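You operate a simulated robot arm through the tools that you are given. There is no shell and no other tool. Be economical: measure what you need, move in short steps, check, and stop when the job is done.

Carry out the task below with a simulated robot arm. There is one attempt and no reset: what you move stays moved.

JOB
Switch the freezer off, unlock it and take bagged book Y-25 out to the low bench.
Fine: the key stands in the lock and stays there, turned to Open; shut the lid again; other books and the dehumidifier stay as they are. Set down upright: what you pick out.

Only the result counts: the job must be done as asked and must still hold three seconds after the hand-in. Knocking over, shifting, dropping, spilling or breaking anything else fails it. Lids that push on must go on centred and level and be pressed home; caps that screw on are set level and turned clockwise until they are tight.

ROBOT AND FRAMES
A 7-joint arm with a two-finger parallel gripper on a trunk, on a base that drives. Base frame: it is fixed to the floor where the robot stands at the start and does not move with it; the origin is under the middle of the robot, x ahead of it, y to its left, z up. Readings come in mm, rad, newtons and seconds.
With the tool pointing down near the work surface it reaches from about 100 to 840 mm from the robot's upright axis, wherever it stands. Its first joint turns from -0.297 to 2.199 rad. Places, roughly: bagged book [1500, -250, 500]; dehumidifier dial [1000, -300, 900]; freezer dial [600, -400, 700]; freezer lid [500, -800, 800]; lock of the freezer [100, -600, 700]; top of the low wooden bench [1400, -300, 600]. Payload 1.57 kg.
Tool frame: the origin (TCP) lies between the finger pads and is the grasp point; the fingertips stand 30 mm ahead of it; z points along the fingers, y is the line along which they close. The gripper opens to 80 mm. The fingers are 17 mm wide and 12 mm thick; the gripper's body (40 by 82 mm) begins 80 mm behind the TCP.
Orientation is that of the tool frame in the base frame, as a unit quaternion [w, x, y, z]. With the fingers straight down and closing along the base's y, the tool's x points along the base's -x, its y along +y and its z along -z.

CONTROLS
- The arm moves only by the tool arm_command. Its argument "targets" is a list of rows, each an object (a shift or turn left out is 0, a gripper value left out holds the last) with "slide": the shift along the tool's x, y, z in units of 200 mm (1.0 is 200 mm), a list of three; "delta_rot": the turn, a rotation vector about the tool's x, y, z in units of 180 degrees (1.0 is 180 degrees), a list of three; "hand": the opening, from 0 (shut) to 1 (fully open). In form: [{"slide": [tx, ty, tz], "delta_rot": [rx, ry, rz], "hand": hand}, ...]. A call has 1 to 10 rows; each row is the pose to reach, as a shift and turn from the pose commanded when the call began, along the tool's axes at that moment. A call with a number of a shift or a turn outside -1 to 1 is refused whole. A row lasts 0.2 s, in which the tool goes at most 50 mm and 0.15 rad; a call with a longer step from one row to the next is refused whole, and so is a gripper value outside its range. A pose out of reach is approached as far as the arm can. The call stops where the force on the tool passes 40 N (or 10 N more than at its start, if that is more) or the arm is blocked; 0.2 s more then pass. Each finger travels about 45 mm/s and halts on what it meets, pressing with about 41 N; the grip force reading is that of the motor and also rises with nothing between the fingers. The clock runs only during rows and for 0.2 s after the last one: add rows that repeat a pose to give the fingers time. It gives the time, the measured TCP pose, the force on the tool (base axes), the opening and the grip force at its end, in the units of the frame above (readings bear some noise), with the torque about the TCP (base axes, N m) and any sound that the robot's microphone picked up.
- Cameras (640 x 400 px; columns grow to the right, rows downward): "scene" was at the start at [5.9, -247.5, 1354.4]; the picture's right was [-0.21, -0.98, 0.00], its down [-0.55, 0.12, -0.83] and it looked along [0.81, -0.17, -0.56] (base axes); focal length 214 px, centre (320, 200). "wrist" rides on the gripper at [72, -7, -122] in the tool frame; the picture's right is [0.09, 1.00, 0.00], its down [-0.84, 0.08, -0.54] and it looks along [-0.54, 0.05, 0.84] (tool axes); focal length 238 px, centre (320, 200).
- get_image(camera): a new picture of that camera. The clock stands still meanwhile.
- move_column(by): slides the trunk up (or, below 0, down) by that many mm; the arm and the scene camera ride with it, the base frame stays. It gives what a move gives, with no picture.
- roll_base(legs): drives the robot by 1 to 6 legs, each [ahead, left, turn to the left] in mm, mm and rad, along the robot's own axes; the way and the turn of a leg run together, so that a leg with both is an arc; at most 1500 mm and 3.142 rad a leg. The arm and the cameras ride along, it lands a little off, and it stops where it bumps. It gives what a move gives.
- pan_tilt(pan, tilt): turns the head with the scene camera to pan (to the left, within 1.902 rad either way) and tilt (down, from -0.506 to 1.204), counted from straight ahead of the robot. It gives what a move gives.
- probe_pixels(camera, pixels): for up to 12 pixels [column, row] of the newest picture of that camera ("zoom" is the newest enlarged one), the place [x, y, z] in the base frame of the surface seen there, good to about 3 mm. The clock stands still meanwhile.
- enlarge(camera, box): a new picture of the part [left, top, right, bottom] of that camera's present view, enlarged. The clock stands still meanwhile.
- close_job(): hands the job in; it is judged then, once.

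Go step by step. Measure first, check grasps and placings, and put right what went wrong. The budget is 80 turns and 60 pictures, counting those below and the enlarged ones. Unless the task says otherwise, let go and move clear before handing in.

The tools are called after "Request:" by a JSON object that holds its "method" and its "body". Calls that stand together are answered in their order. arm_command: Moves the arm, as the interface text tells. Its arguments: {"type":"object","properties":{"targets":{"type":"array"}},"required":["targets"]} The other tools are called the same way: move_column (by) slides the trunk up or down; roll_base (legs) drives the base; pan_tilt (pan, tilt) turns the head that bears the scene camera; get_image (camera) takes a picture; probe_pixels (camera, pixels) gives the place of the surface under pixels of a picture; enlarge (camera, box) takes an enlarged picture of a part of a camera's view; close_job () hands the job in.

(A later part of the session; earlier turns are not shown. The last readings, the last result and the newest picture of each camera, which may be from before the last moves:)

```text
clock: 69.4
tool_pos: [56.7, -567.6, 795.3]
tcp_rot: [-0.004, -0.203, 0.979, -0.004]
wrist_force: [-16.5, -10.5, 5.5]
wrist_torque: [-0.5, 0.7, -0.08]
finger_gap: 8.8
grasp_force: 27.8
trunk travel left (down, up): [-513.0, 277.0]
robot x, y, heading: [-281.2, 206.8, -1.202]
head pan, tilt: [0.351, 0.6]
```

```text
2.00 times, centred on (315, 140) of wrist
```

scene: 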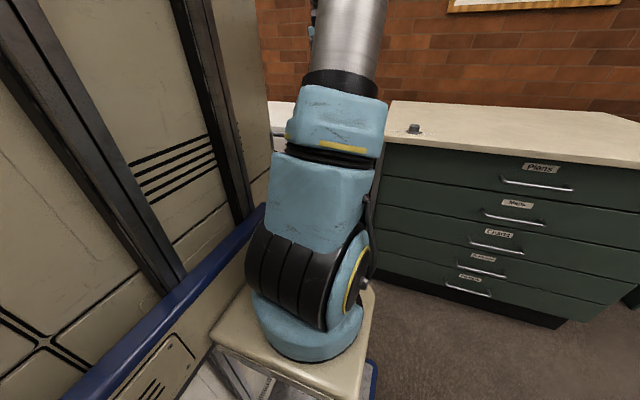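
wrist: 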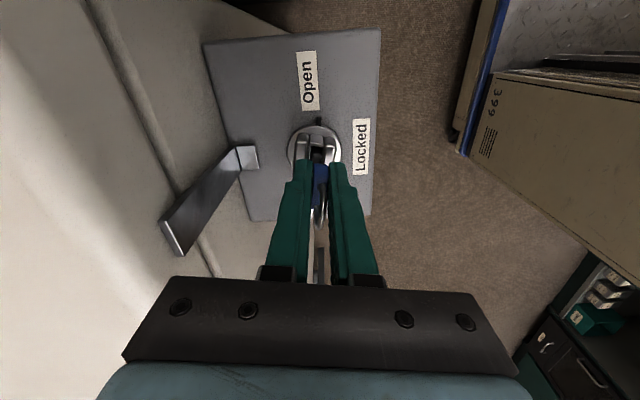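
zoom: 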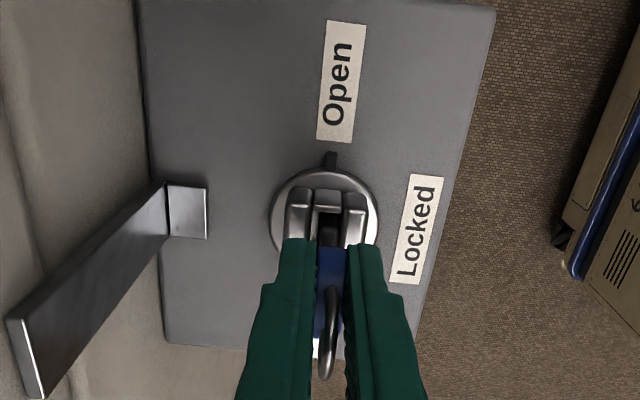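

The key's notch points at Open (91° turned). Release, rise clear and view.

Request:
{"method": "arm_command", "body": {"targets": [{"hand": 0.5}, {"hand": 0.5}, {"hand": 0.5}, {"hand": 0.5, "slide": [0, 0, -0.2]}, {"hand": 0.5, "slide": [0, 0, -0.45]}, {"hand": 0.5, "slide": [0, 0, -0.7]}, {"hand": 0.5, "slide": [0, 0, -0.9]}, {"hand": 0.5, "slide": [0, 0, -0.9]}]}}

Request:
{"method": "enlarge", "body": {"camera": "wrist", "box": [200, 40, 440, 260]}}

```text
clock: 71.2
tool_pos: [57.9, -567.0, 974.7]
tcp_rot: [-0.003, -0.204, 0.979, -0.003]
wrist_force: [0.1, 1.1, -1.0]
wrist_torque: [0.0, 0.02, -0.01]
finger_gap: 39.7
grasp_force: 0.0
trunk travel left (down, up): [-513.0, 277.0]
robot x, y, heading: [-281.1, 203.6, -1.198]
head pan, tilt: [0.351, 0.6]
```

```text
1.82 times, centred on (320, 150) of wrist
```

zoom: 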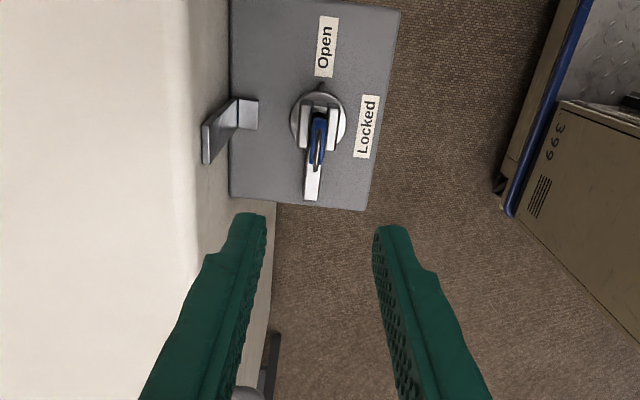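

Unlocked: the bolt swung aside and the notch is at Open. Next, the lid: drive left to the handle centre (s≈137), pull the hand back and pitch it horizontal with fingers closing vertically.

Request:
{"method": "arm_command", "body": {"targets": [{"slide": [0, 0.2, 0], "hand": 0.9}, {"slide": [0, 0.4, 0]}, {"slide": [0, 0.6, 0]}, {"slide": [0, 0.8, 0]}, {"slide": [0, 0.8, 0]}]}}

Request:
{"method": "roll_base", "body": {"legs": [[0, 300, 0.015]]}}

Request:
{"method": "arm_command", "body": {"targets": [{"delta_rot": [0.047, 0, 0]}, {"delta_rot": [0.094, 0, 0]}, {"delta_rot": [0.141, 0, 0]}, {"delta_rot": [0.188, 0, 0]}, {"delta_rot": [0.235, 0, 0]}, {"delta_rot": [0.282, 0, 0]}, {"delta_rot": [0.329, 0, 0]}, {"delta_rot": [0.376, 0, 0]}, {"delta_rot": [0.423, 0, 0]}, {"delta_rot": [0.47, 0, 0]}]}}

Request:
{"method": "get_image", "body": {"camera": "wrist"}}

```text
clock: 72.4
tool_pos: [-8.0, -419.7, 974.5]
tcp_rot: [-0.003, -0.204, 0.979, -0.003]
wrist_force: [-1.1, -0.4, 0.7]
wrist_torque: [0.04, 0.0, -0.01]
finger_gap: 72.0
grasp_force: 0.1
trunk travel left (down, up): [-513.0, 277.0]
robot x, y, heading: [-278.6, 201.2, -1.201]
head pan, tilt: [0.351, 0.6]
```

```text
clock: 74.5
tool_pos: [281.7, -304.2, 975.6]
tcp_rot: [-0.002, -0.209, 0.978, -0.004]
wrist_force: [-0.3, -0.4, -0.1]
wrist_torque: [-0.02, -0.01, 0.03]
finger_gap: 71.9
grasp_force: 0.0
trunk travel left (down, up): [-513.0, 277.0]
robot x, y, heading: [0.1, 316.5, -1.19]
head pan, tilt: [0.351, 0.6]
```

```text
clock: 76.7
tool_pos: [282.7, -304.2, 975.2]
tcp_rot: [0.139, -0.157, 0.721, -0.661]
wrist_force: [0.1, -0.3, 0.5]
wrist_torque: [0.05, 0.02, 0.04]
finger_gap: 72.1
grasp_force: 0.0
trunk travel left (down, up): [-513.0, 277.0]
robot x, y, heading: [3.2, 318.9, -1.187]
head pan, tilt: [0.351, 0.6]
```

```text
31 pictures are left
```

wrist: 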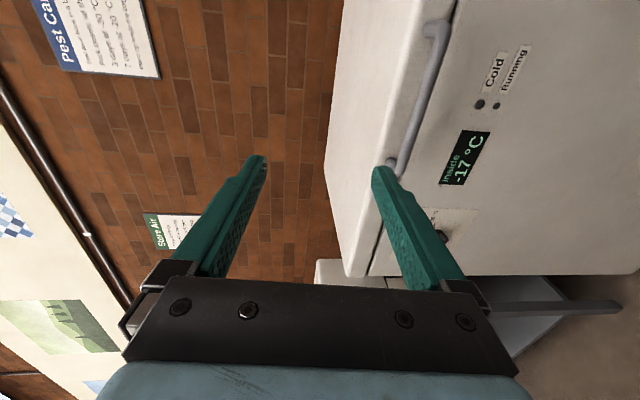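

The handle runs from (435,28) to (390,168). Probe it for its line and offset from the lid.

Request:
{"method": "probe_pixels", "body": {"camera": "wrist", "pixels": [[440, 40], [432, 70], [423, 100], [410, 130], [399, 155], [428, 26], [388, 165], [415, 70], [400, 80], [385, 100]]}}

Request:
{"method": "enlarge", "body": {"camera": "wrist", "box": [320, 0, 480, 200]}}

```text
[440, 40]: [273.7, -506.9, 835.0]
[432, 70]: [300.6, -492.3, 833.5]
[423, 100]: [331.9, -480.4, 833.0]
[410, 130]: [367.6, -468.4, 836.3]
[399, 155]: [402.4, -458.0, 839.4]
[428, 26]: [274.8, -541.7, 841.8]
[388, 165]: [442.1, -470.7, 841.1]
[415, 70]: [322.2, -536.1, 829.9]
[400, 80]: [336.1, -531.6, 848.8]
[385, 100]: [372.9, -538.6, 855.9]
```

```text
2.00 times, centred on (400, 100) of wrist
```

zoom: 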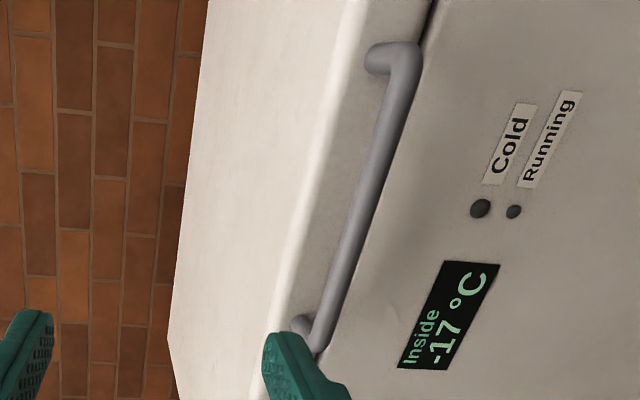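

Bar centre: d≈-577, z≈831, 33 mm clear of the lid. Square the tool, lower to bar height while staying in front, then drive the base up to it.

Request:
{"method": "arm_command", "body": {"targets": [{"delta_rot": [0.028, 0.011, 0]}, {"delta_rot": [0.028, 0.011, 0]}]}}

Request:
{"method": "arm_command", "body": {"targets": [{"slide": [0, 0.2, -0.08]}, {"slide": [0, 0.4, -0.16]}, {"slide": [0, 0.6, -0.24]}, {"slide": [0, 0.72, -0.3]}, {"slide": [0, 0.72, -0.3]}]}}

Request:
{"method": "roll_base", "body": {"legs": [[170, 0, 0]]}}

Request:
{"method": "get_image", "body": {"camera": "wrist"}}

```text
clock: 77.3
tool_pos: [281.6, -303.8, 974.5]
tcp_rot: [-0.132, 0.138, -0.694, 0.694]
wrist_force: [-1.3, -1.1, 0.7]
wrist_torque: [0.02, 0.02, 0.0]
finger_gap: 72.1
grasp_force: 0.0
trunk travel left (down, up): [-513.0, 277.0]
robot x, y, heading: [4.2, 318.0, -1.185]
head pan, tilt: [0.351, 0.6]
```

```text
clock: 78.5
tool_pos: [253.8, -269.3, 838.0]
tcp_rot: [-0.125, 0.122, -0.685, 0.707]
wrist_force: [0.6, 0.0, -0.6]
wrist_torque: [-0.04, 0.02, -0.02]
finger_gap: 71.9
grasp_force: 0.1
trunk travel left (down, up): [-513.0, 277.0]
robot x, y, heading: [1.2, 323.7, -1.185]
head pan, tilt: [0.351, 0.6]
```

```text
clock: 80.0
tool_pos: [317.5, -428.5, 835.8]
tcp_rot: [-0.124, 0.123, -0.686, 0.706]
wrist_force: [0.2, 0.0, 0.0]
wrist_torque: [-0.01, 0.01, -0.02]
finger_gap: 72.0
grasp_force: 0.1
trunk travel left (down, up): [-513.0, 277.0]
robot x, y, heading: [65.1, 161.5, -1.184]
head pan, tilt: [0.351, 0.6]
```

```text
29 pictures are left
```

wrist: 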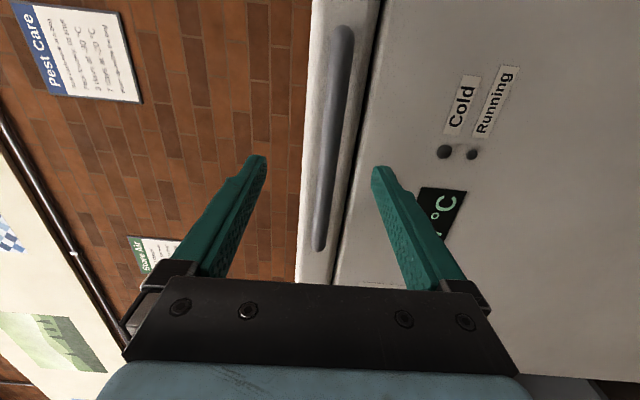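

Bar (330,130) is between the fingers' lanes. Drive 57 mm forward, lower 5 mm, and close on the bar.

Request:
{"method": "roll_base", "body": {"legs": [[57, 0, 0]]}}

Request:
{"method": "arm_command", "body": {"targets": [{"slide": [0, 0.02, 0], "hand": 0.9}, {"slide": [0, 0.02, 0], "hand": 0}, {"slide": [0, 0.02, 0], "hand": 0}, {"slide": [0, 0.02, 0], "hand": 0}, {"slide": [0, 0.02, 0], "hand": 0}, {"slide": [0, 0.02, 0], "hand": 0}]}}

Request:
{"method": "get_image", "body": {"camera": "wrist"}}

```text
clock: 80.9
tool_pos: [336.5, -483.7, 836.8]
tcp_rot: [-0.12, 0.12, -0.682, 0.711]
wrist_force: [0.1, -0.3, 1.0]
wrist_torque: [-0.03, 0.02, 0.0]
finger_gap: 72.2
grasp_force: 0.0
trunk travel left (down, up): [-513.0, 277.0]
robot x, y, heading: [84.9, 104.9, -1.193]
head pan, tilt: [0.351, 0.6]
```

```text
clock: 82.3
tool_pos: [336.1, -483.6, 834.9]
tcp_rot: [-0.118, 0.12, -0.683, 0.711]
wrist_force: [0.5, -5.6, -5.0]
wrist_torque: [0.17, -0.37, -0.23]
finger_gap: 15.9
grasp_force: 29.4
trunk travel left (down, up): [-513.0, 277.0]
robot x, y, heading: [88.8, 107.6, -1.187]
head pan, tilt: [0.351, 0.6]
```

```text
28 pictures are left
```

wrist: 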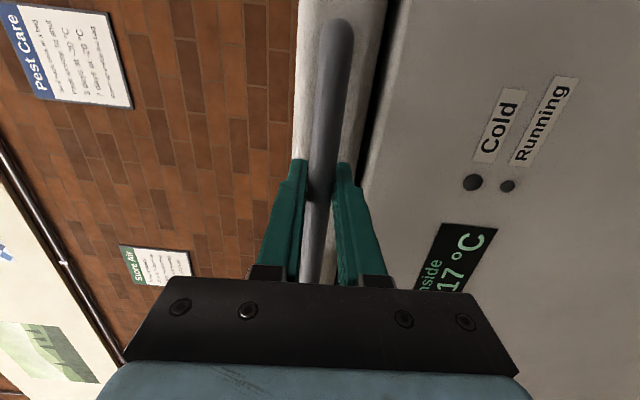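

Bar gripped (15.9 mm). Lift the lid along its arc.

Request:
{"method": "arm_command", "body": {"targets": [{"slide": [0, -0.1, 0.008], "delta_rot": [-0.011, 0, 0]}, {"slide": [0, -0.228, 0.0195], "delta_rot": [-0.0255, 0, 0]}, {"slide": [0, -0.453, 0.057], "delta_rot": [-0.0509, 0, 0]}, {"slide": [0, -0.675, 0.1127], "delta_rot": [-0.0764, 0, 0]}, {"slide": [0, -0.892, 0.186], "delta_rot": [-0.1019, 0, 0]}, {"slide": [0, -0.971, 0.2176], "delta_rot": [-0.1114, 0, 0]}, {"slide": [0, -0.971, 0.2176], "delta_rot": [-0.1114, 0, 0]}]}}

```text
clock: 83.9
tool_pos: [351.3, -515.5, 1027.3]
tcp_rot: [0.096, -0.14, 0.797, -0.58]
wrist_force: [11.1, -17.1, -12.4]
wrist_torque: [0.03, 0.05, 0.59]
finger_gap: 15.6
grasp_force: 31.4
trunk travel left (down, up): [-513.0, 277.0]
robot x, y, heading: [90.4, 108.8, -1.191]
head pan, tilt: [0.351, 0.6]
```

Lid rising with modest load (pulling toward the hinge), so I'll add a little more inward travel in the next arc.

Request:
{"method": "arm_command", "body": {"targets": [{"slide": [0, -0.1, 0.04], "delta_rot": [-0.011, 0, 0]}, {"slide": [0, -0.228, 0.065], "delta_rot": [-0.0255, 0, 0]}, {"slide": [0, -0.453, 0.117], "delta_rot": [-0.0509, 0, 0]}, {"slide": [0, -0.675, 0.183], "delta_rot": [-0.0764, 0, 0]}, {"slide": [0, -0.892, 0.266], "delta_rot": [-0.1019, 0, 0]}, {"slide": [0, -0.971, 0.3], "delta_rot": [-0.1114, 0, 0]}, {"slide": [0, -0.971, 0.3], "delta_rot": [-0.1114, 0, 0]}]}}

```text
clock: 85.5
tool_pos: [392.3, -623.1, 1200.0]
tcp_rot: [0.072, -0.156, 0.884, -0.436]
wrist_force: [11.2, 20.5, 16.3]
wrist_torque: [-0.17, 0.27, 0.53]
finger_gap: 16.1
grasp_force: 31.5
trunk travel left (down, up): [-513.0, 277.0]
robot x, y, heading: [87.3, 105.8, -1.19]
head pan, tilt: [0.351, 0.6]
```

Lid is at ~42°, now slightly over-pressed inward; continue with a plain arc for another ~20°.

Request:
{"method": "arm_command", "body": {"targets": [{"slide": [0, -0.12, -0.01], "delta_rot": [-0.0143, 0, 0]}, {"slide": [0, -0.238, -0.01], "delta_rot": [-0.0286, 0, 0]}, {"slide": [0, -0.474, 0.02], "delta_rot": [-0.0573, 0, 0]}, {"slide": [0, -0.707, 0.075], "delta_rot": [-0.0859, 0, 0]}, {"slide": [0, -0.933, 0.15], "delta_rot": [-0.1146, 0, 0]}, {"slide": [0, -0.933, 0.15], "delta_rot": [-0.1146, 0, 0]}]}}

Request:
{"method": "pan_tilt", "body": {"pan": 0.1, "tilt": 0.3}}

Request:
{"method": "get_image", "body": {"camera": "scene"}}

```text
clock: 86.3
tool_pos: [411.3, -670.6, 1246.7]
tcp_rot: [0.041, -0.17, 0.921, -0.348]
wrist_force: [-2.1, 5.8, 9.8]
wrist_torque: [-0.15, 0.13, -0.19]
finger_gap: 15.8
grasp_force: 31.2
out of reach, approached as far as the arm can: row 4
trunk travel left (down, up): [-513.0, 277.0]
robot x, y, heading: [84.8, 100.9, -1.19]
head pan, tilt: [0.351, 0.6]
stopped in row 4: the force on the tool passed its limit at 80 N (the readings are from after the stop); the commanded pose is now the measured one
```

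```text
clock: 87.1
tool_pos: [411.1, -670.4, 1246.0]
tcp_rot: [0.041, -0.171, 0.921, -0.348]
wrist_force: [-5.6, 10.6, 15.7]
wrist_torque: [-0.01, -0.21, 0.06]
finger_gap: 16.0
grasp_force: 31.4
trunk travel left (down, up): [-513.0, 277.0]
robot x, y, heading: [87.6, 107.3, -1.191]
head pan, tilt: [0.099, 0.3]
```

```text
27 pictures are left
```

scene: 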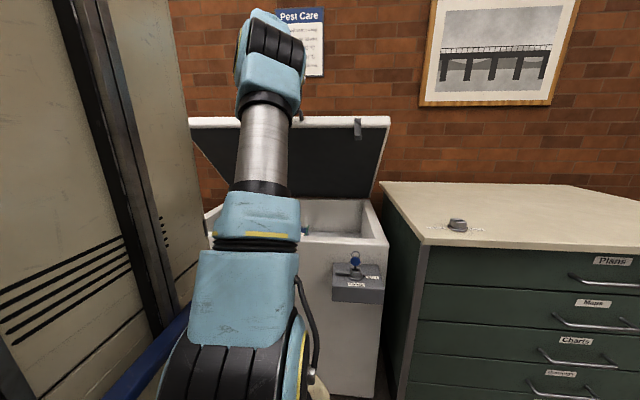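

Lid is open ~50° and the arm is near its reach; the hand feels an upward push, so the lid may hold itself. Loosen the fingers slightly with the bar still captive and look.

Request:
{"method": "arm_command", "body": {"targets": [{"hand": 0.5}, {"hand": 0.5}, {"hand": 0.5}, {"hand": 0.5}]}}

Request:
{"method": "get_image", "body": {"camera": "wrist"}}

```text
clock: 88.1
tool_pos: [413.2, -672.6, 1243.1]
tcp_rot: [0.04, -0.17, 0.922, -0.346]
wrist_force: [-0.8, -0.1, -0.1]
wrist_torque: [0.01, 0.01, 0.03]
finger_gap: 39.8
grasp_force: 0.0
trunk travel left (down, up): [-513.0, 277.0]
robot x, y, heading: [87.4, 107.9, -1.187]
head pan, tilt: [0.099, 0.3]
```

```text
26 pictures are left
```

wrist: 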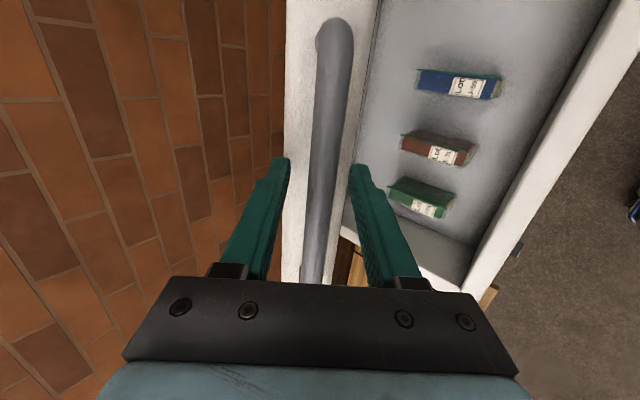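

The lid stays by itself (zero force, bar mid-gap). Three bagged books are visible; zoom on the labels.

Request:
{"method": "enlarge", "body": {"camera": "wrist", "box": [380, 50, 520, 230]}}

Request:
{"method": "probe_pixels", "body": {"camera": "wrist", "pixels": [[465, 87], [420, 80], [495, 92], [445, 154], [405, 145], [470, 158], [422, 207], [392, 193], [448, 205], [440, 60], [560, 160], [440, 285]]}}

```text
2.22 times, centred on (450, 140) of wrist
```

zoom: 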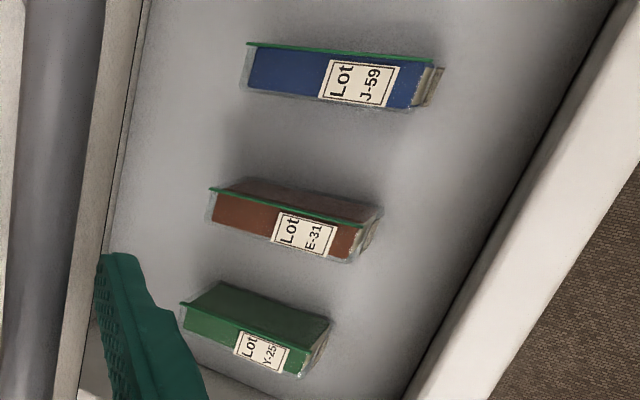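

```text
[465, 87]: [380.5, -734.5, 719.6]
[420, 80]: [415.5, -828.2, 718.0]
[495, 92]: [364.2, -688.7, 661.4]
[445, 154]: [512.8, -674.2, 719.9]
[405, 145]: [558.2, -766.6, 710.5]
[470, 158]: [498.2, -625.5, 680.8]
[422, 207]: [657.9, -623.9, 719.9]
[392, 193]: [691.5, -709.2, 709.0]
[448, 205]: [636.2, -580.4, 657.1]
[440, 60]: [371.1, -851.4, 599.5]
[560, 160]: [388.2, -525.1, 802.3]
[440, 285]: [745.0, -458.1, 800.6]
```

Y-25 is the green book, spine up at s≈373, d≈-846, top z≈720, running front-to-back; the default tool-down grasp fits. Withdraw the hand from the bar, shift the base left and check the bench's clearance.

Request:
{"method": "arm_command", "body": {"targets": [{"hand": 1, "slide": [0, 0, 0]}, {"slide": [0, 0, 0]}, {"slide": [0, 0, -0.25]}, {"slide": [0, 0, -0.5]}, {"slide": [0, 0.19, -0.664]}, {"slide": [0, 0.378, -0.828]}, {"slide": [0, 0.566, -0.99]}, {"slide": [0, 0.566, -0.99], "hand": 0}, {"slide": [0, 0.566, -0.99], "hand": 0}, {"slide": [0, 0.566, -0.99], "hand": 0}]}}

Request:
{"method": "roll_base", "body": {"legs": [[0, 230, 0]]}}

Request:
{"method": "pan_tilt", "body": {"pan": 0.45, "tilt": 0.45}}

Request:
{"method": "get_image", "body": {"camera": "scene"}}

Request:
{"method": "get_image", "body": {"camera": "wrist"}}

```text
refused: row 5 steps farther than a row can; nothing moved
```

```text
clock: 89.8
tool_pos: [625.7, -586.5, 1244.6]
tcp_rot: [0.04, -0.172, 0.922, -0.346]
wrist_force: [-0.6, 0.1, -0.3]
wrist_torque: [0.04, -0.01, 0.01]
finger_gap: 40.0
grasp_force: 0.1
trunk travel left (down, up): [-513.0, 277.0]
robot x, y, heading: [301.1, 191.6, -1.19]
head pan, tilt: [0.099, 0.3]
```

```text
clock: 90.7
tool_pos: [624.2, -588.2, 1244.3]
tcp_rot: [0.041, -0.172, 0.921, -0.346]
wrist_force: [-0.2, -0.2, -0.4]
wrist_torque: [0.01, 0.02, 0.02]
finger_gap: 40.0
grasp_force: 0.0
trunk travel left (down, up): [-513.0, 277.0]
robot x, y, heading: [298.5, 194.2, -1.185]
head pan, tilt: [0.45, 0.45]
```

```text
24 pictures are left
```

scene: 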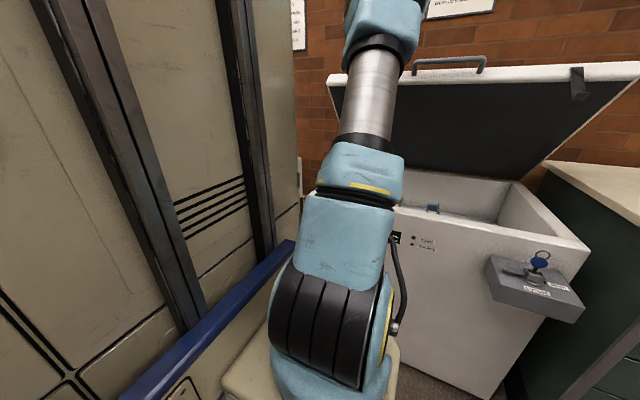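

```text
23 pictures are left
```

wrist: 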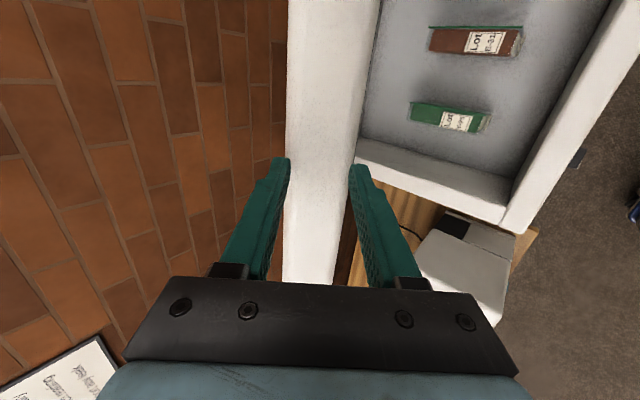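

The arm command was refused but the base moved; luckily the fingers cleared the handle with no force and the lid stayed up. Now withdraw the hand with smaller steps and close it for a push.

Request:
{"method": "arm_command", "body": {"targets": [{"slide": [0, 0, -0.24]}, {"slide": [0, 0, -0.48]}, {"slide": [0, 0.14, -0.61], "hand": 0}, {"slide": [0, 0.28, -0.74], "hand": 0}, {"slide": [0, 0.42, -0.87], "hand": 0}, {"slide": [0, 0.56, -0.99], "hand": 0}, {"slide": [0, 0.56, -0.99], "hand": 0}]}}

Request:
{"method": "move_column", "body": {"by": -200}}

Request:
{"method": "get_image", "body": {"camera": "wrist"}}

```text
clock: 92.3
tool_pos: [553.3, -385.0, 1320.5]
tcp_rot: [0.039, -0.171, 0.922, -0.346]
wrist_force: [-0.8, 0.6, -0.1]
wrist_torque: [-0.01, 0.02, -0.04]
finger_gap: 0.0
grasp_force: 21.6
trunk travel left (down, up): [-513.0, 277.0]
robot x, y, heading: [302.4, 192.5, -1.191]
head pan, tilt: [0.45, 0.45]
```

```text
clock: 94.5
tool_pos: [554.4, -385.9, 1121.6]
tcp_rot: [0.041, -0.173, 0.921, -0.347]
wrist_force: [0.2, 0.2, -0.5]
wrist_torque: [-0.01, 0.02, 0.0]
finger_gap: 0.0
grasp_force: 20.8
trunk travel left (down, up): [-313.0, 477.0]
robot x, y, heading: [300.9, 189.1, -1.188]
head pan, tilt: [0.45, 0.45]
```

```text
22 pictures are left
```

wrist: 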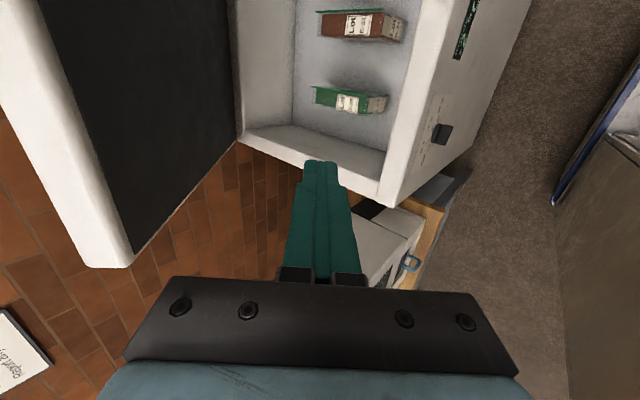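

Check the bench corner and dehumidifier positions before driving forward.

Request:
{"method": "probe_pixels", "body": {"camera": "wrist", "pixels": [[440, 208], [466, 178], [415, 285], [410, 262], [348, 98], [318, 90], [386, 104], [359, 22], [395, 195], [440, 130], [130, 262], [300, 155]]}}

Request:
{"method": "move_column", "body": {"by": -30}}

Request:
{"method": "roll_base", "body": {"legs": [[240, 0, 0]]}}

```text
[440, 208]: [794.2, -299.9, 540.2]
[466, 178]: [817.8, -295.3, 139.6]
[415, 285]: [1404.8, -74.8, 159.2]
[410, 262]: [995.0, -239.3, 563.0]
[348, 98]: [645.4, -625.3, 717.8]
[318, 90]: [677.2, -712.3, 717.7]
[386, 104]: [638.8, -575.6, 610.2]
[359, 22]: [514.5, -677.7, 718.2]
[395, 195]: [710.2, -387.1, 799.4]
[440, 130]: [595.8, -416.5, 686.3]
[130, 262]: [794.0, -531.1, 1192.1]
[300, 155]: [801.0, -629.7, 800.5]
```

```text
clock: 95.2
tool_pos: [554.2, -385.5, 1090.5]
tcp_rot: [0.04, -0.172, 0.921, -0.347]
wrist_force: [0.3, -0.4, -0.3]
wrist_torque: [-0.02, 0.02, 0.01]
finger_gap: 0.0
grasp_force: 21.4
trunk travel left (down, up): [-283.0, 507.0]
robot x, y, heading: [301.8, 193.9, -1.19]
head pan, tilt: [0.45, 0.45]
```

```text
clock: 97.0
tool_pos: [642.8, -608.0, 1090.0]
tcp_rot: [0.039, -0.17, 0.922, -0.346]
wrist_force: [1.2, 0.1, -0.4]
wrist_torque: [0.01, 0.03, -0.03]
finger_gap: 0.2
grasp_force: 21.7
trunk travel left (down, up): [-283.0, 507.0]
robot x, y, heading: [386.5, -30.7, -1.192]
head pan, tilt: [0.45, 0.45]
```

Base stands clear of the bench corner (s≈622, d≈-578), and the dial hasn't shifted. Push the lid further open with the closed fingertips.

Request:
{"method": "arm_command", "body": {"targets": [{"slide": [0, -0.17, 0.148]}, {"slide": [0, -0.34, 0.296]}, {"slide": [0, -0.45, 0.39]}, {"slide": [0, -0.55, 0.478]}, {"slide": [0, -0.65, 0.565]}, {"slide": [0, -0.717, 0.623]}, {"slide": [0, -0.717, 0.623]}]}}

Request:
{"method": "get_image", "body": {"camera": "scene"}}

```text
clock: 98.6
tool_pos: [702.2, -783.4, 1084.7]
tcp_rot: [0.04, -0.171, 0.921, -0.347]
wrist_force: [0.0, 0.7, 0.2]
wrist_torque: [0.0, -0.01, 0.01]
finger_gap: 0.0
grasp_force: 21.4
out of reach, approached as far as the arm can: row 6, 7
trunk travel left (down, up): [-283.0, 507.0]
robot x, y, heading: [391.2, -30.0, -1.187]
head pan, tilt: [0.45, 0.45]
```

```text
21 pictures are left
```

scene: 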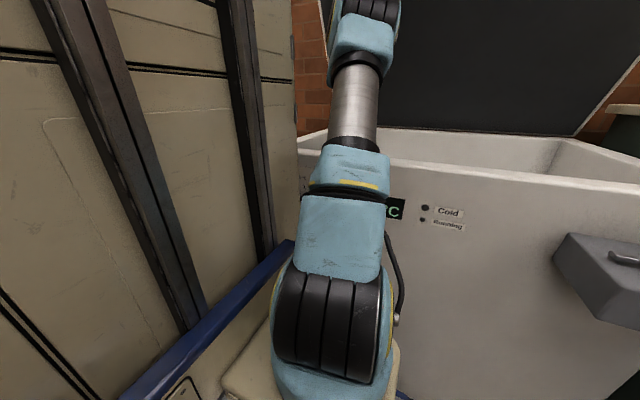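

No residual force, so the lid stands further open. Retreat over the book, pitch the tool straight down and roll to the default orientation, opening the hand.

Request:
{"method": "arm_command", "body": {"targets": [{"slide": [0, 0.11, -0.095], "delta_rot": [-0.0456, 0, 0]}, {"slide": [0, 0.22, -0.19], "delta_rot": [-0.0912, 0, 0]}, {"slide": [0, 0.33, -0.285], "delta_rot": [-0.137, 0, 0]}, {"slide": [0, 0.44, -0.38], "delta_rot": [-0.182, 0, 0]}, {"slide": [0, 0.545, -0.472], "delta_rot": [-0.228, 0, 0]}, {"slide": [0, 0.545, -0.472], "delta_rot": [-0.228, 0, 0]}]}}

Request:
{"method": "arm_command", "body": {"targets": [{"delta_rot": [0, 0, 0.047], "hand": 0.8}, {"delta_rot": [0, 0, 0.094]}, {"delta_rot": [0, 0, 0.141]}, {"delta_rot": [0, 0, 0.188]}, {"delta_rot": [0, 0, 0.235]}, {"delta_rot": [0, 0, 0.282]}, {"delta_rot": [0, 0, 0.329]}, {"delta_rot": [0, 0, 0.376]}, {"delta_rot": [0, 0, 0.423]}, {"delta_rot": [0, 0, 0.47]}]}}

Request:
{"method": "get_image", "body": {"camera": "wrist"}}

```text
clock: 100.0
tool_pos: [617.6, -603.9, 1037.5]
tcp_rot: [-0.022, -0.176, 0.984, -0.009]
wrist_force: [-0.3, 0.1, -0.1]
wrist_torque: [0.04, 0.0, -0.04]
finger_gap: 0.0
grasp_force: 21.8
out of reach, approached as far as the arm can: row 1, 2, 3, 4, 5, 6
trunk travel left (down, up): [-283.0, 507.0]
robot x, y, heading: [389.1, -29.2, -1.189]
head pan, tilt: [0.45, 0.45]
```

```text
clock: 102.2
tool_pos: [616.1, -598.7, 1035.1]
tcp_rot: [-0.014, 0.535, 0.845, -0.017]
wrist_force: [-0.7, 0.1, 0.4]
wrist_torque: [0.04, 0.01, -0.01]
finger_gap: 64.2
grasp_force: 0.1
out of reach, approached as far as the arm can: row 1, 2, 3, 4, 5, 6, 7, 8, 9, 10
trunk travel left (down, up): [-283.0, 507.0]
robot x, y, heading: [388.7, -35.8, -1.189]
head pan, tilt: [0.45, 0.45]
```

```text
20 pictures are left
```

wrist: 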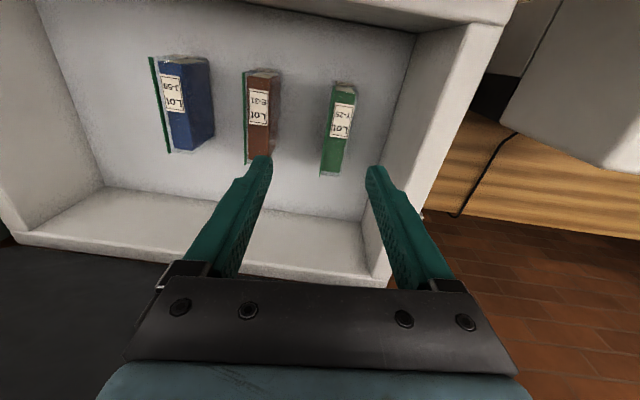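

The high pose was at the reach limit; measure the book and walls, then descend with the arm.

Request:
{"method": "probe_pixels", "body": {"camera": "wrist", "pixels": [[342, 118], [336, 90], [354, 93], [340, 145], [323, 172], [342, 172], [334, 160], [275, 85], [253, 150], [400, 120], [330, 185], [343, 86]]}}

Request:
{"method": "arm_command", "body": {"targets": [{"slide": [0, 0, 0.2]}, {"slide": [0, 0, 0.4]}, {"slide": [0, 0, 0.6]}, {"slide": [0, 0, 0.6]}]}}

```text
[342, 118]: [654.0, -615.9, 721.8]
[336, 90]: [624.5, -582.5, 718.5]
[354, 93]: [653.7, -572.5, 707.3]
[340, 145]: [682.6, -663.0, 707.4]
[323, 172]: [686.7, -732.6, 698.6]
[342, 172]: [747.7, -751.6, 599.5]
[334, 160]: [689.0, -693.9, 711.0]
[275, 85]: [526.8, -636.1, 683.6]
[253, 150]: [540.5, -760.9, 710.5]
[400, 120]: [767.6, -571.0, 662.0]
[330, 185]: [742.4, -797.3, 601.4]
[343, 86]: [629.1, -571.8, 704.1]
```

```text
clock: 103.2
tool_pos: [610.2, -602.1, 918.2]
tcp_rot: [-0.015, 0.534, 0.845, -0.016]
wrist_force: [0.0, -0.3, 0.6]
wrist_torque: [0.01, -0.01, -0.04]
finger_gap: 64.0
grasp_force: 0.0
trunk travel left (down, up): [-283.0, 507.0]
robot x, y, heading: [390.1, -29.3, -1.185]
head pan, tilt: [0.45, 0.45]
```

Book Y-25: s 358–389, d -772…-938, top 720, floor 600. Correct yaw and go over its centre, then descend.

Request:
{"method": "arm_command", "body": {"targets": [{"slide": [-0.17, 0.08, 0], "delta_rot": [-0.014, -0.002, 0.018]}, {"slide": [-0.335, 0.165, 0], "delta_rot": [-0.014, -0.002, 0.018]}, {"slide": [-0.335, 0.165, 0.2], "delta_rot": [-0.014, -0.002, 0.018]}, {"slide": [-0.335, 0.165, 0.4], "delta_rot": [-0.014, -0.002, 0.018]}, {"slide": [-0.335, 0.165, 0.5], "delta_rot": [-0.014, -0.002, 0.018]}, {"slide": [-0.335, 0.165, 0.5], "delta_rot": [-0.014, -0.002, 0.018]}]}}

Request:
{"method": "get_image", "body": {"camera": "wrist"}}

```text
clock: 104.6
tool_pos: [665.6, -650.2, 812.9]
tcp_rot: [0.0, 0.557, 0.83, 0.0]
wrist_force: [-0.5, 0.6, -0.4]
wrist_torque: [0.01, 0.0, 0.0]
finger_gap: 63.9
grasp_force: 0.2
trunk travel left (down, up): [-283.0, 507.0]
robot x, y, heading: [388.7, -30.8, -1.188]
head pan, tilt: [0.45, 0.45]
```

```text
19 pictures are left
```

wrist: 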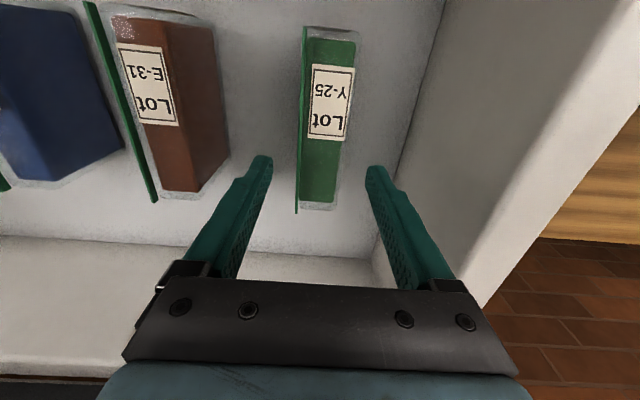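

Book is centred between the fingers (≈(325,110)). Descend 128 mm and close.

Request:
{"method": "arm_command", "body": {"targets": [{"slide": [0, 0, 0.2]}, {"slide": [0, 0, 0.4]}, {"slide": [0, 0, 0.55]}, {"slide": [0, 0, 0.64]}, {"slide": [0, 0, 0.64]}, {"slide": [0, 0, 0.64], "hand": 0}, {"slide": [0, 0, 0.64], "hand": 0}, {"slide": [0, 0, 0.64], "hand": 0}, {"slide": [0, 0, 0.64], "hand": 0}]}}

Request:
{"method": "get_image", "body": {"camera": "wrist"}}

```text
clock: 106.6
tool_pos: [665.9, -648.9, 684.7]
tcp_rot: [0.0, 0.558, 0.83, 0.0]
wrist_force: [1.4, 0.5, -0.4]
wrist_torque: [-0.16, -0.3, 0.11]
finger_gap: 48.0
grasp_force: 40.6
trunk travel left (down, up): [-283.0, 507.0]
robot x, y, heading: [390.1, -32.1, -1.192]
head pan, tilt: [0.45, 0.45]
```

```text
18 pictures are left
```

wrist: 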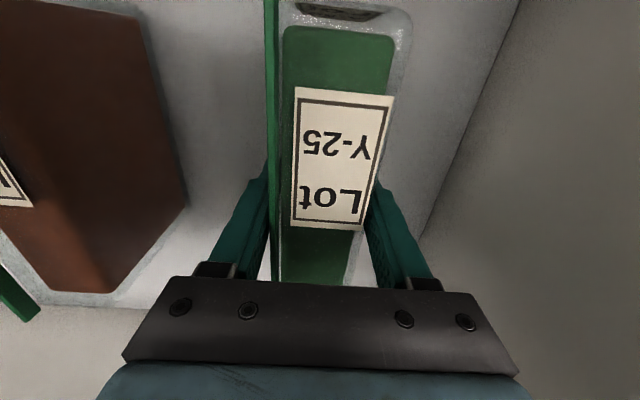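

Y-25 is held (48 mm). Lift it slowly.

Request:
{"method": "arm_command", "body": {"targets": [{"slide": [0, 0, -0.1]}, {"slide": [0, 0, -0.28]}, {"slide": [0, 0, -0.46]}, {"slide": [0, 0, -0.64]}, {"slide": [0.04, 0, -0.82]}, {"slide": [0.1, 0, -0.98]}, {"slide": [0.1, 0, -0.98]}]}}

Request:
{"method": "arm_command", "body": {"targets": [{"slide": [0.12, 0, -0.1]}, {"slide": [0.24, 0, -0.22]}, {"slide": [0.34, 0, -0.34]}, {"slide": [0.34, 0, -0.34]}]}}

Request:
{"method": "get_image", "body": {"camera": "wrist"}}

```text
clock: 108.2
tool_pos: [656.5, -630.3, 882.0]
tcp_rot: [0.0, 0.558, 0.83, 0.0]
wrist_force: [0.0, -0.1, -5.8]
wrist_torque: [-0.02, 0.01, 0.01]
finger_gap: 47.7
grasp_force: 40.9
trunk travel left (down, up): [-283.0, 507.0]
robot x, y, heading: [390.2, -33.2, -1.19]
head pan, tilt: [0.45, 0.45]
```

```text
clock: 109.2
tool_pos: [631.3, -567.8, 948.8]
tcp_rot: [0.0, 0.558, 0.83, 0.001]
wrist_force: [0.3, -0.3, -5.4]
wrist_torque: [-0.02, -0.02, -0.01]
finger_gap: 47.8
grasp_force: 41.4
trunk travel left (down, up): [-283.0, 507.0]
robot x, y, heading: [389.6, -30.0, -1.19]
head pan, tilt: [0.45, 0.45]
```

```text
17 pictures are left
```

wrist: 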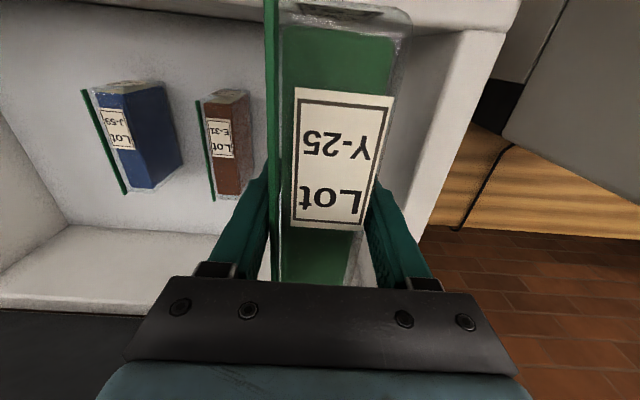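

Book is up and clear of the rim (bottom ≈864). Raise the trunk 150 mm, back out and drive left toward the bench, then look.

Request:
{"method": "move_column", "body": {"by": 150}}

Request:
{"method": "roll_base", "body": {"legs": [[-220, 0, 0], [0, 450, 0]]}}

Request:
{"method": "pan_tilt", "body": {"pan": 0.75, "tilt": 0.6}}

Request:
{"method": "get_image", "body": {"camera": "scene"}}

Request:
{"method": "get_image", "body": {"camera": "wrist"}}

```text
clock: 110.9
tool_pos: [631.3, -567.4, 1099.9]
tcp_rot: [-0.001, 0.558, 0.83, 0.001]
wrist_force: [-0.2, -0.4, -4.7]
wrist_torque: [0.0, -0.02, 0.0]
finger_gap: 47.7
grasp_force: 41.3
trunk travel left (down, up): [-433.0, 357.0]
robot x, y, heading: [389.0, -34.3, -1.189]
head pan, tilt: [0.45, 0.45]
```

```text
clock: 114.9
tool_pos: [969.5, -203.1, 1100.1]
tcp_rot: [0.0, 0.559, 0.829, 0.0]
wrist_force: [-0.1, -0.3, -4.8]
wrist_torque: [-0.01, 0.0, 0.01]
finger_gap: 47.5
grasp_force: 40.8
trunk travel left (down, up): [-433.0, 357.0]
robot x, y, heading: [731.7, 333.2, -1.196]
head pan, tilt: [0.45, 0.45]
```

```text
clock: 115.7
tool_pos: [969.6, -203.7, 1100.2]
tcp_rot: [-0.001, 0.56, 0.829, 0.001]
wrist_force: [0.4, -0.4, -5.7]
wrist_torque: [-0.02, -0.02, 0.02]
finger_gap: 47.9
grasp_force: 41.0
trunk travel left (down, up): [-433.0, 357.0]
robot x, y, heading: [732.1, 333.7, -1.196]
head pan, tilt: [0.75, 0.6]
```

```text
16 pictures are left
```

scene: 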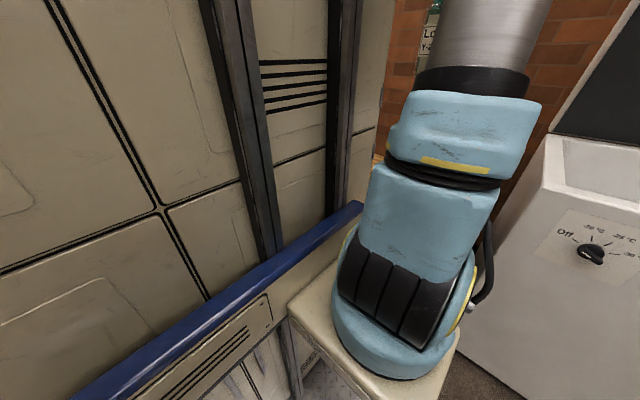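

```text
15 pictures are left
```

wrist: 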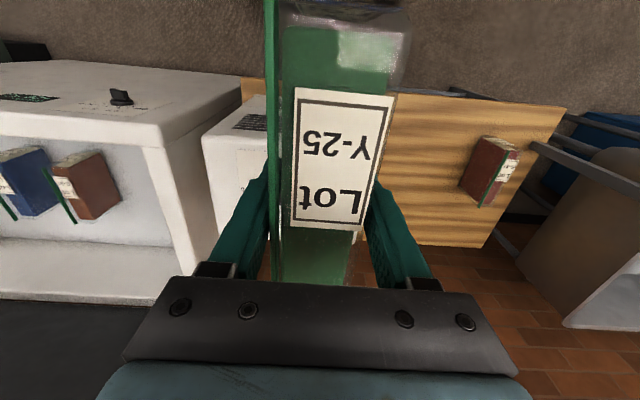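

The bench lies to the right in the wrist picture, with the red bagged book at (490,170) and the dehumidifier behind Y-25. Probe the bench.

Request:
{"method": "probe_pixels", "body": {"camera": "wrist", "pixels": [[420, 130], [440, 220], [400, 110], [564, 108], [484, 246], [480, 150], [463, 190], [485, 205], [510, 140], [430, 180], [215, 135], [440, 100]]}}

```text
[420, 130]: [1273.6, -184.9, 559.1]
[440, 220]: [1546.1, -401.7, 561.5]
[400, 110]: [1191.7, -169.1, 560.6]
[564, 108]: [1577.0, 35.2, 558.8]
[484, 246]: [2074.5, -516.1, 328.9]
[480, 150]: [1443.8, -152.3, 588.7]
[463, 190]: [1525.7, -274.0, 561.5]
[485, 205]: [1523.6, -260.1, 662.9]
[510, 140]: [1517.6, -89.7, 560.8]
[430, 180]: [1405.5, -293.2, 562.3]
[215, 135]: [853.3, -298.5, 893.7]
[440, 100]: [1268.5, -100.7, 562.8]
```

Bench top z≈561; red book at s≈1280–1330, dehumidifier near s≈680–900. I'll aim for s≈1130, d≈-745: drive there high, and look.

Request:
{"method": "roll_base", "body": {"legs": [[0, 309, 0.01], [100, 0, 0]]}}

Request:
{"method": "get_image", "body": {"camera": "wrist"}}

```text
clock: 118.6
tool_pos: [1294.9, -182.6, 1099.7]
tcp_rot: [-0.001, 0.558, 0.83, 0.001]
wrist_force: [-0.9, -0.2, -4.6]
wrist_torque: [-0.01, -0.01, 0.01]
finger_gap: 47.8
grasp_force: 40.5
trunk travel left (down, up): [-433.0, 357.0]
robot x, y, heading: [1054.4, 355.0, -1.19]
head pan, tilt: [0.75, 0.6]
```

```text
14 pictures are left
```

wrist: 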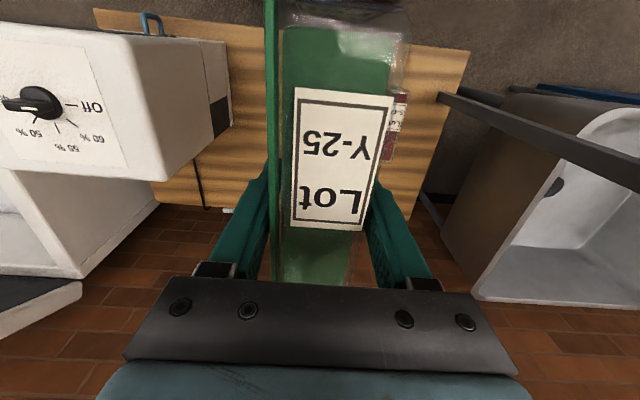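

Probe the free patch: dehumidifier edge (230,120), cable (200,190), bench (250,80), red book (398,130).

Request:
{"method": "probe_pixels", "body": {"camera": "wrist", "pixels": [[229, 122], [200, 190], [250, 80], [250, 150], [255, 175], [398, 130], [393, 160], [402, 95], [420, 200], [222, 75], [450, 110]]}}

```text
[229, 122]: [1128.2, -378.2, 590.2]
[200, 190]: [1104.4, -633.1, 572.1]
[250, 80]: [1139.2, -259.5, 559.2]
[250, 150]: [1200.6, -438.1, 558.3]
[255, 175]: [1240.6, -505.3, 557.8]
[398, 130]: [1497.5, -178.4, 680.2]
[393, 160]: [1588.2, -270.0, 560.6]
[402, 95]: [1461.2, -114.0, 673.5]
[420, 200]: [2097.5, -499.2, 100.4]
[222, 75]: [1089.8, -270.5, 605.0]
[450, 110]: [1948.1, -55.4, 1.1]
```

Clear patch spans s≈907–1280. Shift to s≈1105, d≈-745 and descend to about 60 mm above contact (contact at TCP z≈646).

Request:
{"method": "move_column", "body": {"by": -150}}

Request:
{"method": "arm_command", "body": {"targets": [{"slide": [-0.2, -0.06, 0.0]}, {"slide": [-0.43, -0.12, 0.0]}, {"slide": [-0.43, -0.12, 0.2]}, {"slide": [-0.43, -0.12, 0.4]}, {"slide": [-0.43, -0.12, 0.6]}, {"slide": [-0.43, -0.12, 0.8]}, {"slide": [-0.43, -0.12, 1.0]}, {"slide": [-0.43, -0.12, 1.0]}]}}

Request:
{"method": "arm_command", "body": {"targets": [{"slide": [0, 0, 0.18]}, {"slide": [0, 0, 0.3]}, {"slide": [0, 0, 0.3]}]}}

Request:
{"method": "get_image", "body": {"camera": "wrist"}}

```text
clock: 120.3
tool_pos: [1296.0, -183.1, 948.4]
tcp_rot: [0.0, 0.557, 0.83, 0.001]
wrist_force: [0.3, -0.3, -5.1]
wrist_torque: [0.01, -0.02, -0.01]
finger_gap: 47.9
grasp_force: 41.0
trunk travel left (down, up): [-283.0, 507.0]
robot x, y, heading: [1053.9, 352.5, -1.186]
head pan, tilt: [0.75, 0.6]
```

```text
clock: 122.1
tool_pos: [1305.9, -272.9, 748.9]
tcp_rot: [-0.001, 0.557, 0.83, 0.0]
wrist_force: [1.2, 0.2, -5.2]
wrist_torque: [0.0, 0.02, -0.07]
finger_gap: 47.9
grasp_force: 40.9
trunk travel left (down, up): [-283.0, 507.0]
robot x, y, heading: [1048.3, 354.3, -1.19]
head pan, tilt: [0.75, 0.6]
```

```text
clock: 122.9
tool_pos: [1307.3, -271.6, 687.0]
tcp_rot: [0.0, 0.557, 0.83, 0.001]
wrist_force: [-1.2, 0.5, -5.4]
wrist_torque: [0.0, -0.02, 0.01]
finger_gap: 47.9
grasp_force: 40.8
trunk travel left (down, up): [-283.0, 507.0]
robot x, y, heading: [1053.8, 353.3, -1.194]
head pan, tilt: [0.75, 0.6]
```

```text
13 pictures are left
```

wrist: 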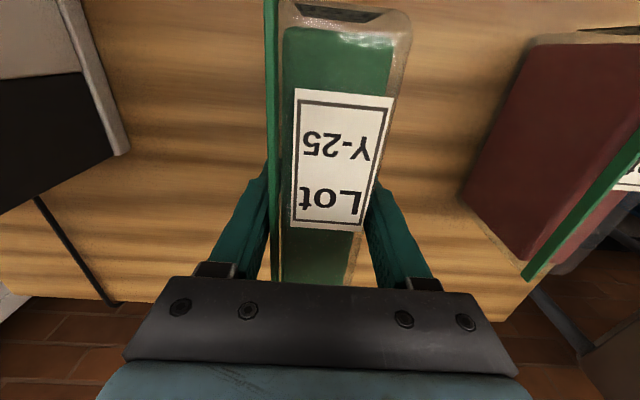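

Clear on both sides. Lower in small steps until contact.

Request:
{"method": "arm_command", "body": {"targets": [{"slide": [0, 0, 0.1]}, {"slide": [0, 0, 0.17]}, {"slide": [0, 0, 0.185]}, {"slide": [0, 0, 0.2]}, {"slide": [0, 0, 0.205]}, {"slide": [0, 0, 0.205]}]}}

```text
clock: 124.3
tool_pos: [1306.7, -270.6, 647.8]
tcp_rot: [0.0, 0.557, 0.831, 0.002]
wrist_force: [0.3, -1.0, -4.6]
wrist_torque: [0.02, 0.01, 0.01]
finger_gap: 47.8
grasp_force: 40.9
trunk travel left (down, up): [-283.0, 507.0]
robot x, y, heading: [1051.3, 354.1, -1.196]
head pan, tilt: [0.75, 0.6]
```

Request:
{"method": "arm_command", "body": {"targets": [{"slide": [0, 0, 0.01]}, {"slide": [0, 0, 0.02]}, {"slide": [0, 0, 0.02]}]}}

```text
clock: 125.1
tool_pos: [1307.2, -271.5, 644.2]
tcp_rot: [-0.001, 0.557, 0.831, 0.0]
wrist_force: [-1.5, 0.8, 2.3]
wrist_torque: [0.1, -0.03, 0.03]
finger_gap: 47.7
grasp_force: 40.9
trunk travel left (down, up): [-283.0, 507.0]
robot x, y, heading: [1055.6, 353.2, -1.184]
head pan, tilt: [0.75, 0.6]
```

Contact: the force went from -5 to +2 N, so the book rests on the bench. Open and rise straight up.

Request:
{"method": "arm_command", "body": {"targets": [{"hand": 0.7}, {"hand": 0.95}, {"hand": 0.95}, {"hand": 0.95}, {"hand": 0.95, "slide": [0, 0, -0.15]}, {"hand": 0.95, "slide": [0, 0, -0.35]}, {"hand": 0.95, "slide": [0, 0, -0.55]}, {"hand": 0.95, "slide": [0, 0, -0.75]}, {"hand": 0.95, "slide": [0, 0, -0.98]}, {"hand": 0.95, "slide": [0, 0, -0.98]}]}}

Request:
{"method": "get_image", "body": {"camera": "wrist"}}

```text
clock: 127.3
tool_pos: [1307.6, -272.6, 840.4]
tcp_rot: [-0.001, 0.557, 0.831, 0.001]
wrist_force: [-0.5, 0.9, -1.1]
wrist_torque: [0.0, -0.04, 0.02]
finger_gap: 76.0
grasp_force: 0.0
trunk travel left (down, up): [-283.0, 507.0]
robot x, y, heading: [1052.0, 353.5, -1.189]
head pan, tilt: [0.75, 0.6]
```

```text
12 pictures are left
```

wrist: 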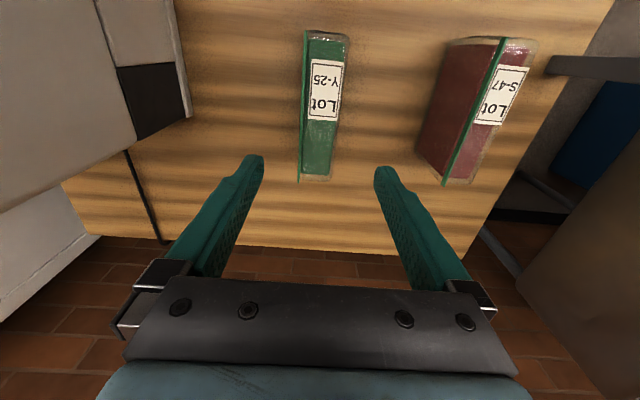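

Y-25 stands upright on the bench, clear of S-47 and the dehumidifier. Now return to the freezer to shut the lid: raise, back off, drive right and look.

Request:
{"method": "move_column", "body": {"by": 150}}

Request:
{"method": "roll_base", "body": {"legs": [[-200, 0, 0], [0, -760, 0.007]]}}

Request:
{"method": "pan_tilt", "body": {"pan": 0.1, "tilt": 0.1}}

Request:
{"method": "get_image", "body": {"camera": "scene"}}

```text
clock: 129.1
tool_pos: [1307.5, -272.7, 990.8]
tcp_rot: [0.0, 0.557, 0.831, 0.0]
wrist_force: [-0.4, 0.0, 0.4]
wrist_torque: [0.02, 0.02, -0.02]
finger_gap: 76.1
grasp_force: 0.0
trunk travel left (down, up): [-433.0, 357.0]
robot x, y, heading: [1054.9, 353.9, -1.193]
head pan, tilt: [0.75, 0.6]
```

```text
clock: 134.3
tool_pos: [530.4, -363.0, 990.7]
tcp_rot: [-0.001, 0.559, 0.829, 0.001]
wrist_force: [-0.3, 0.4, -0.4]
wrist_torque: [0.0, -0.03, -0.03]
finger_gap: 75.9
grasp_force: 0.0
trunk travel left (down, up): [-433.0, 357.0]
robot x, y, heading: [279.6, 270.5, -1.198]
head pan, tilt: [0.75, 0.6]
```

```text
clock: 135.4
tool_pos: [531.0, -363.3, 989.6]
tcp_rot: [-0.001, 0.559, 0.829, 0.001]
wrist_force: [-0.3, 0.5, 1.2]
wrist_torque: [-0.03, 0.01, 0.05]
finger_gap: 76.1
grasp_force: 0.0
trunk travel left (down, up): [-433.0, 357.0]
robot x, y, heading: [279.9, 264.2, -1.19]
head pan, tilt: [0.099, 0.099]
```

```text
11 pictures are left
```

scene: 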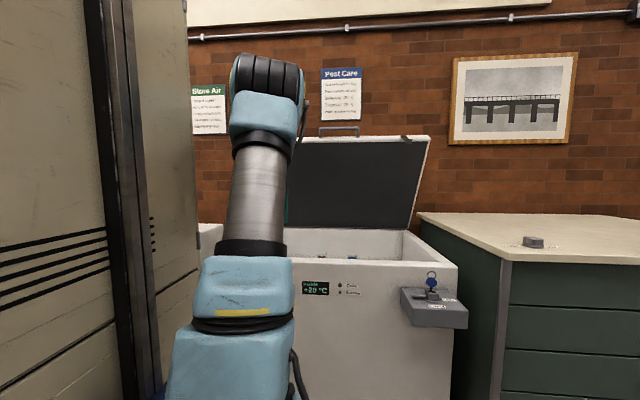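

The lid stands steep; probe its handle, front edge and underside.

Request:
{"method": "probe_pixels", "body": {"camera": "scene", "pixels": [[339, 128], [350, 128], [325, 129], [320, 140], [380, 139], [428, 140], [360, 150], [360, 210], [412, 225], [320, 134], [431, 300]]}}

```text
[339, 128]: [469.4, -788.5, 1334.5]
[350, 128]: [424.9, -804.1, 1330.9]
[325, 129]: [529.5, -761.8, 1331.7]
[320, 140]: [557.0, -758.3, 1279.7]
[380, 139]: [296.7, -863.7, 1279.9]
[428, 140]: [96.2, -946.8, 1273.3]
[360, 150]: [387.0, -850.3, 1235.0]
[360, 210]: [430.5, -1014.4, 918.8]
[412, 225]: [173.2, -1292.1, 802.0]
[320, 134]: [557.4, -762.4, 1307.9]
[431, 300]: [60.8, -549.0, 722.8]
```

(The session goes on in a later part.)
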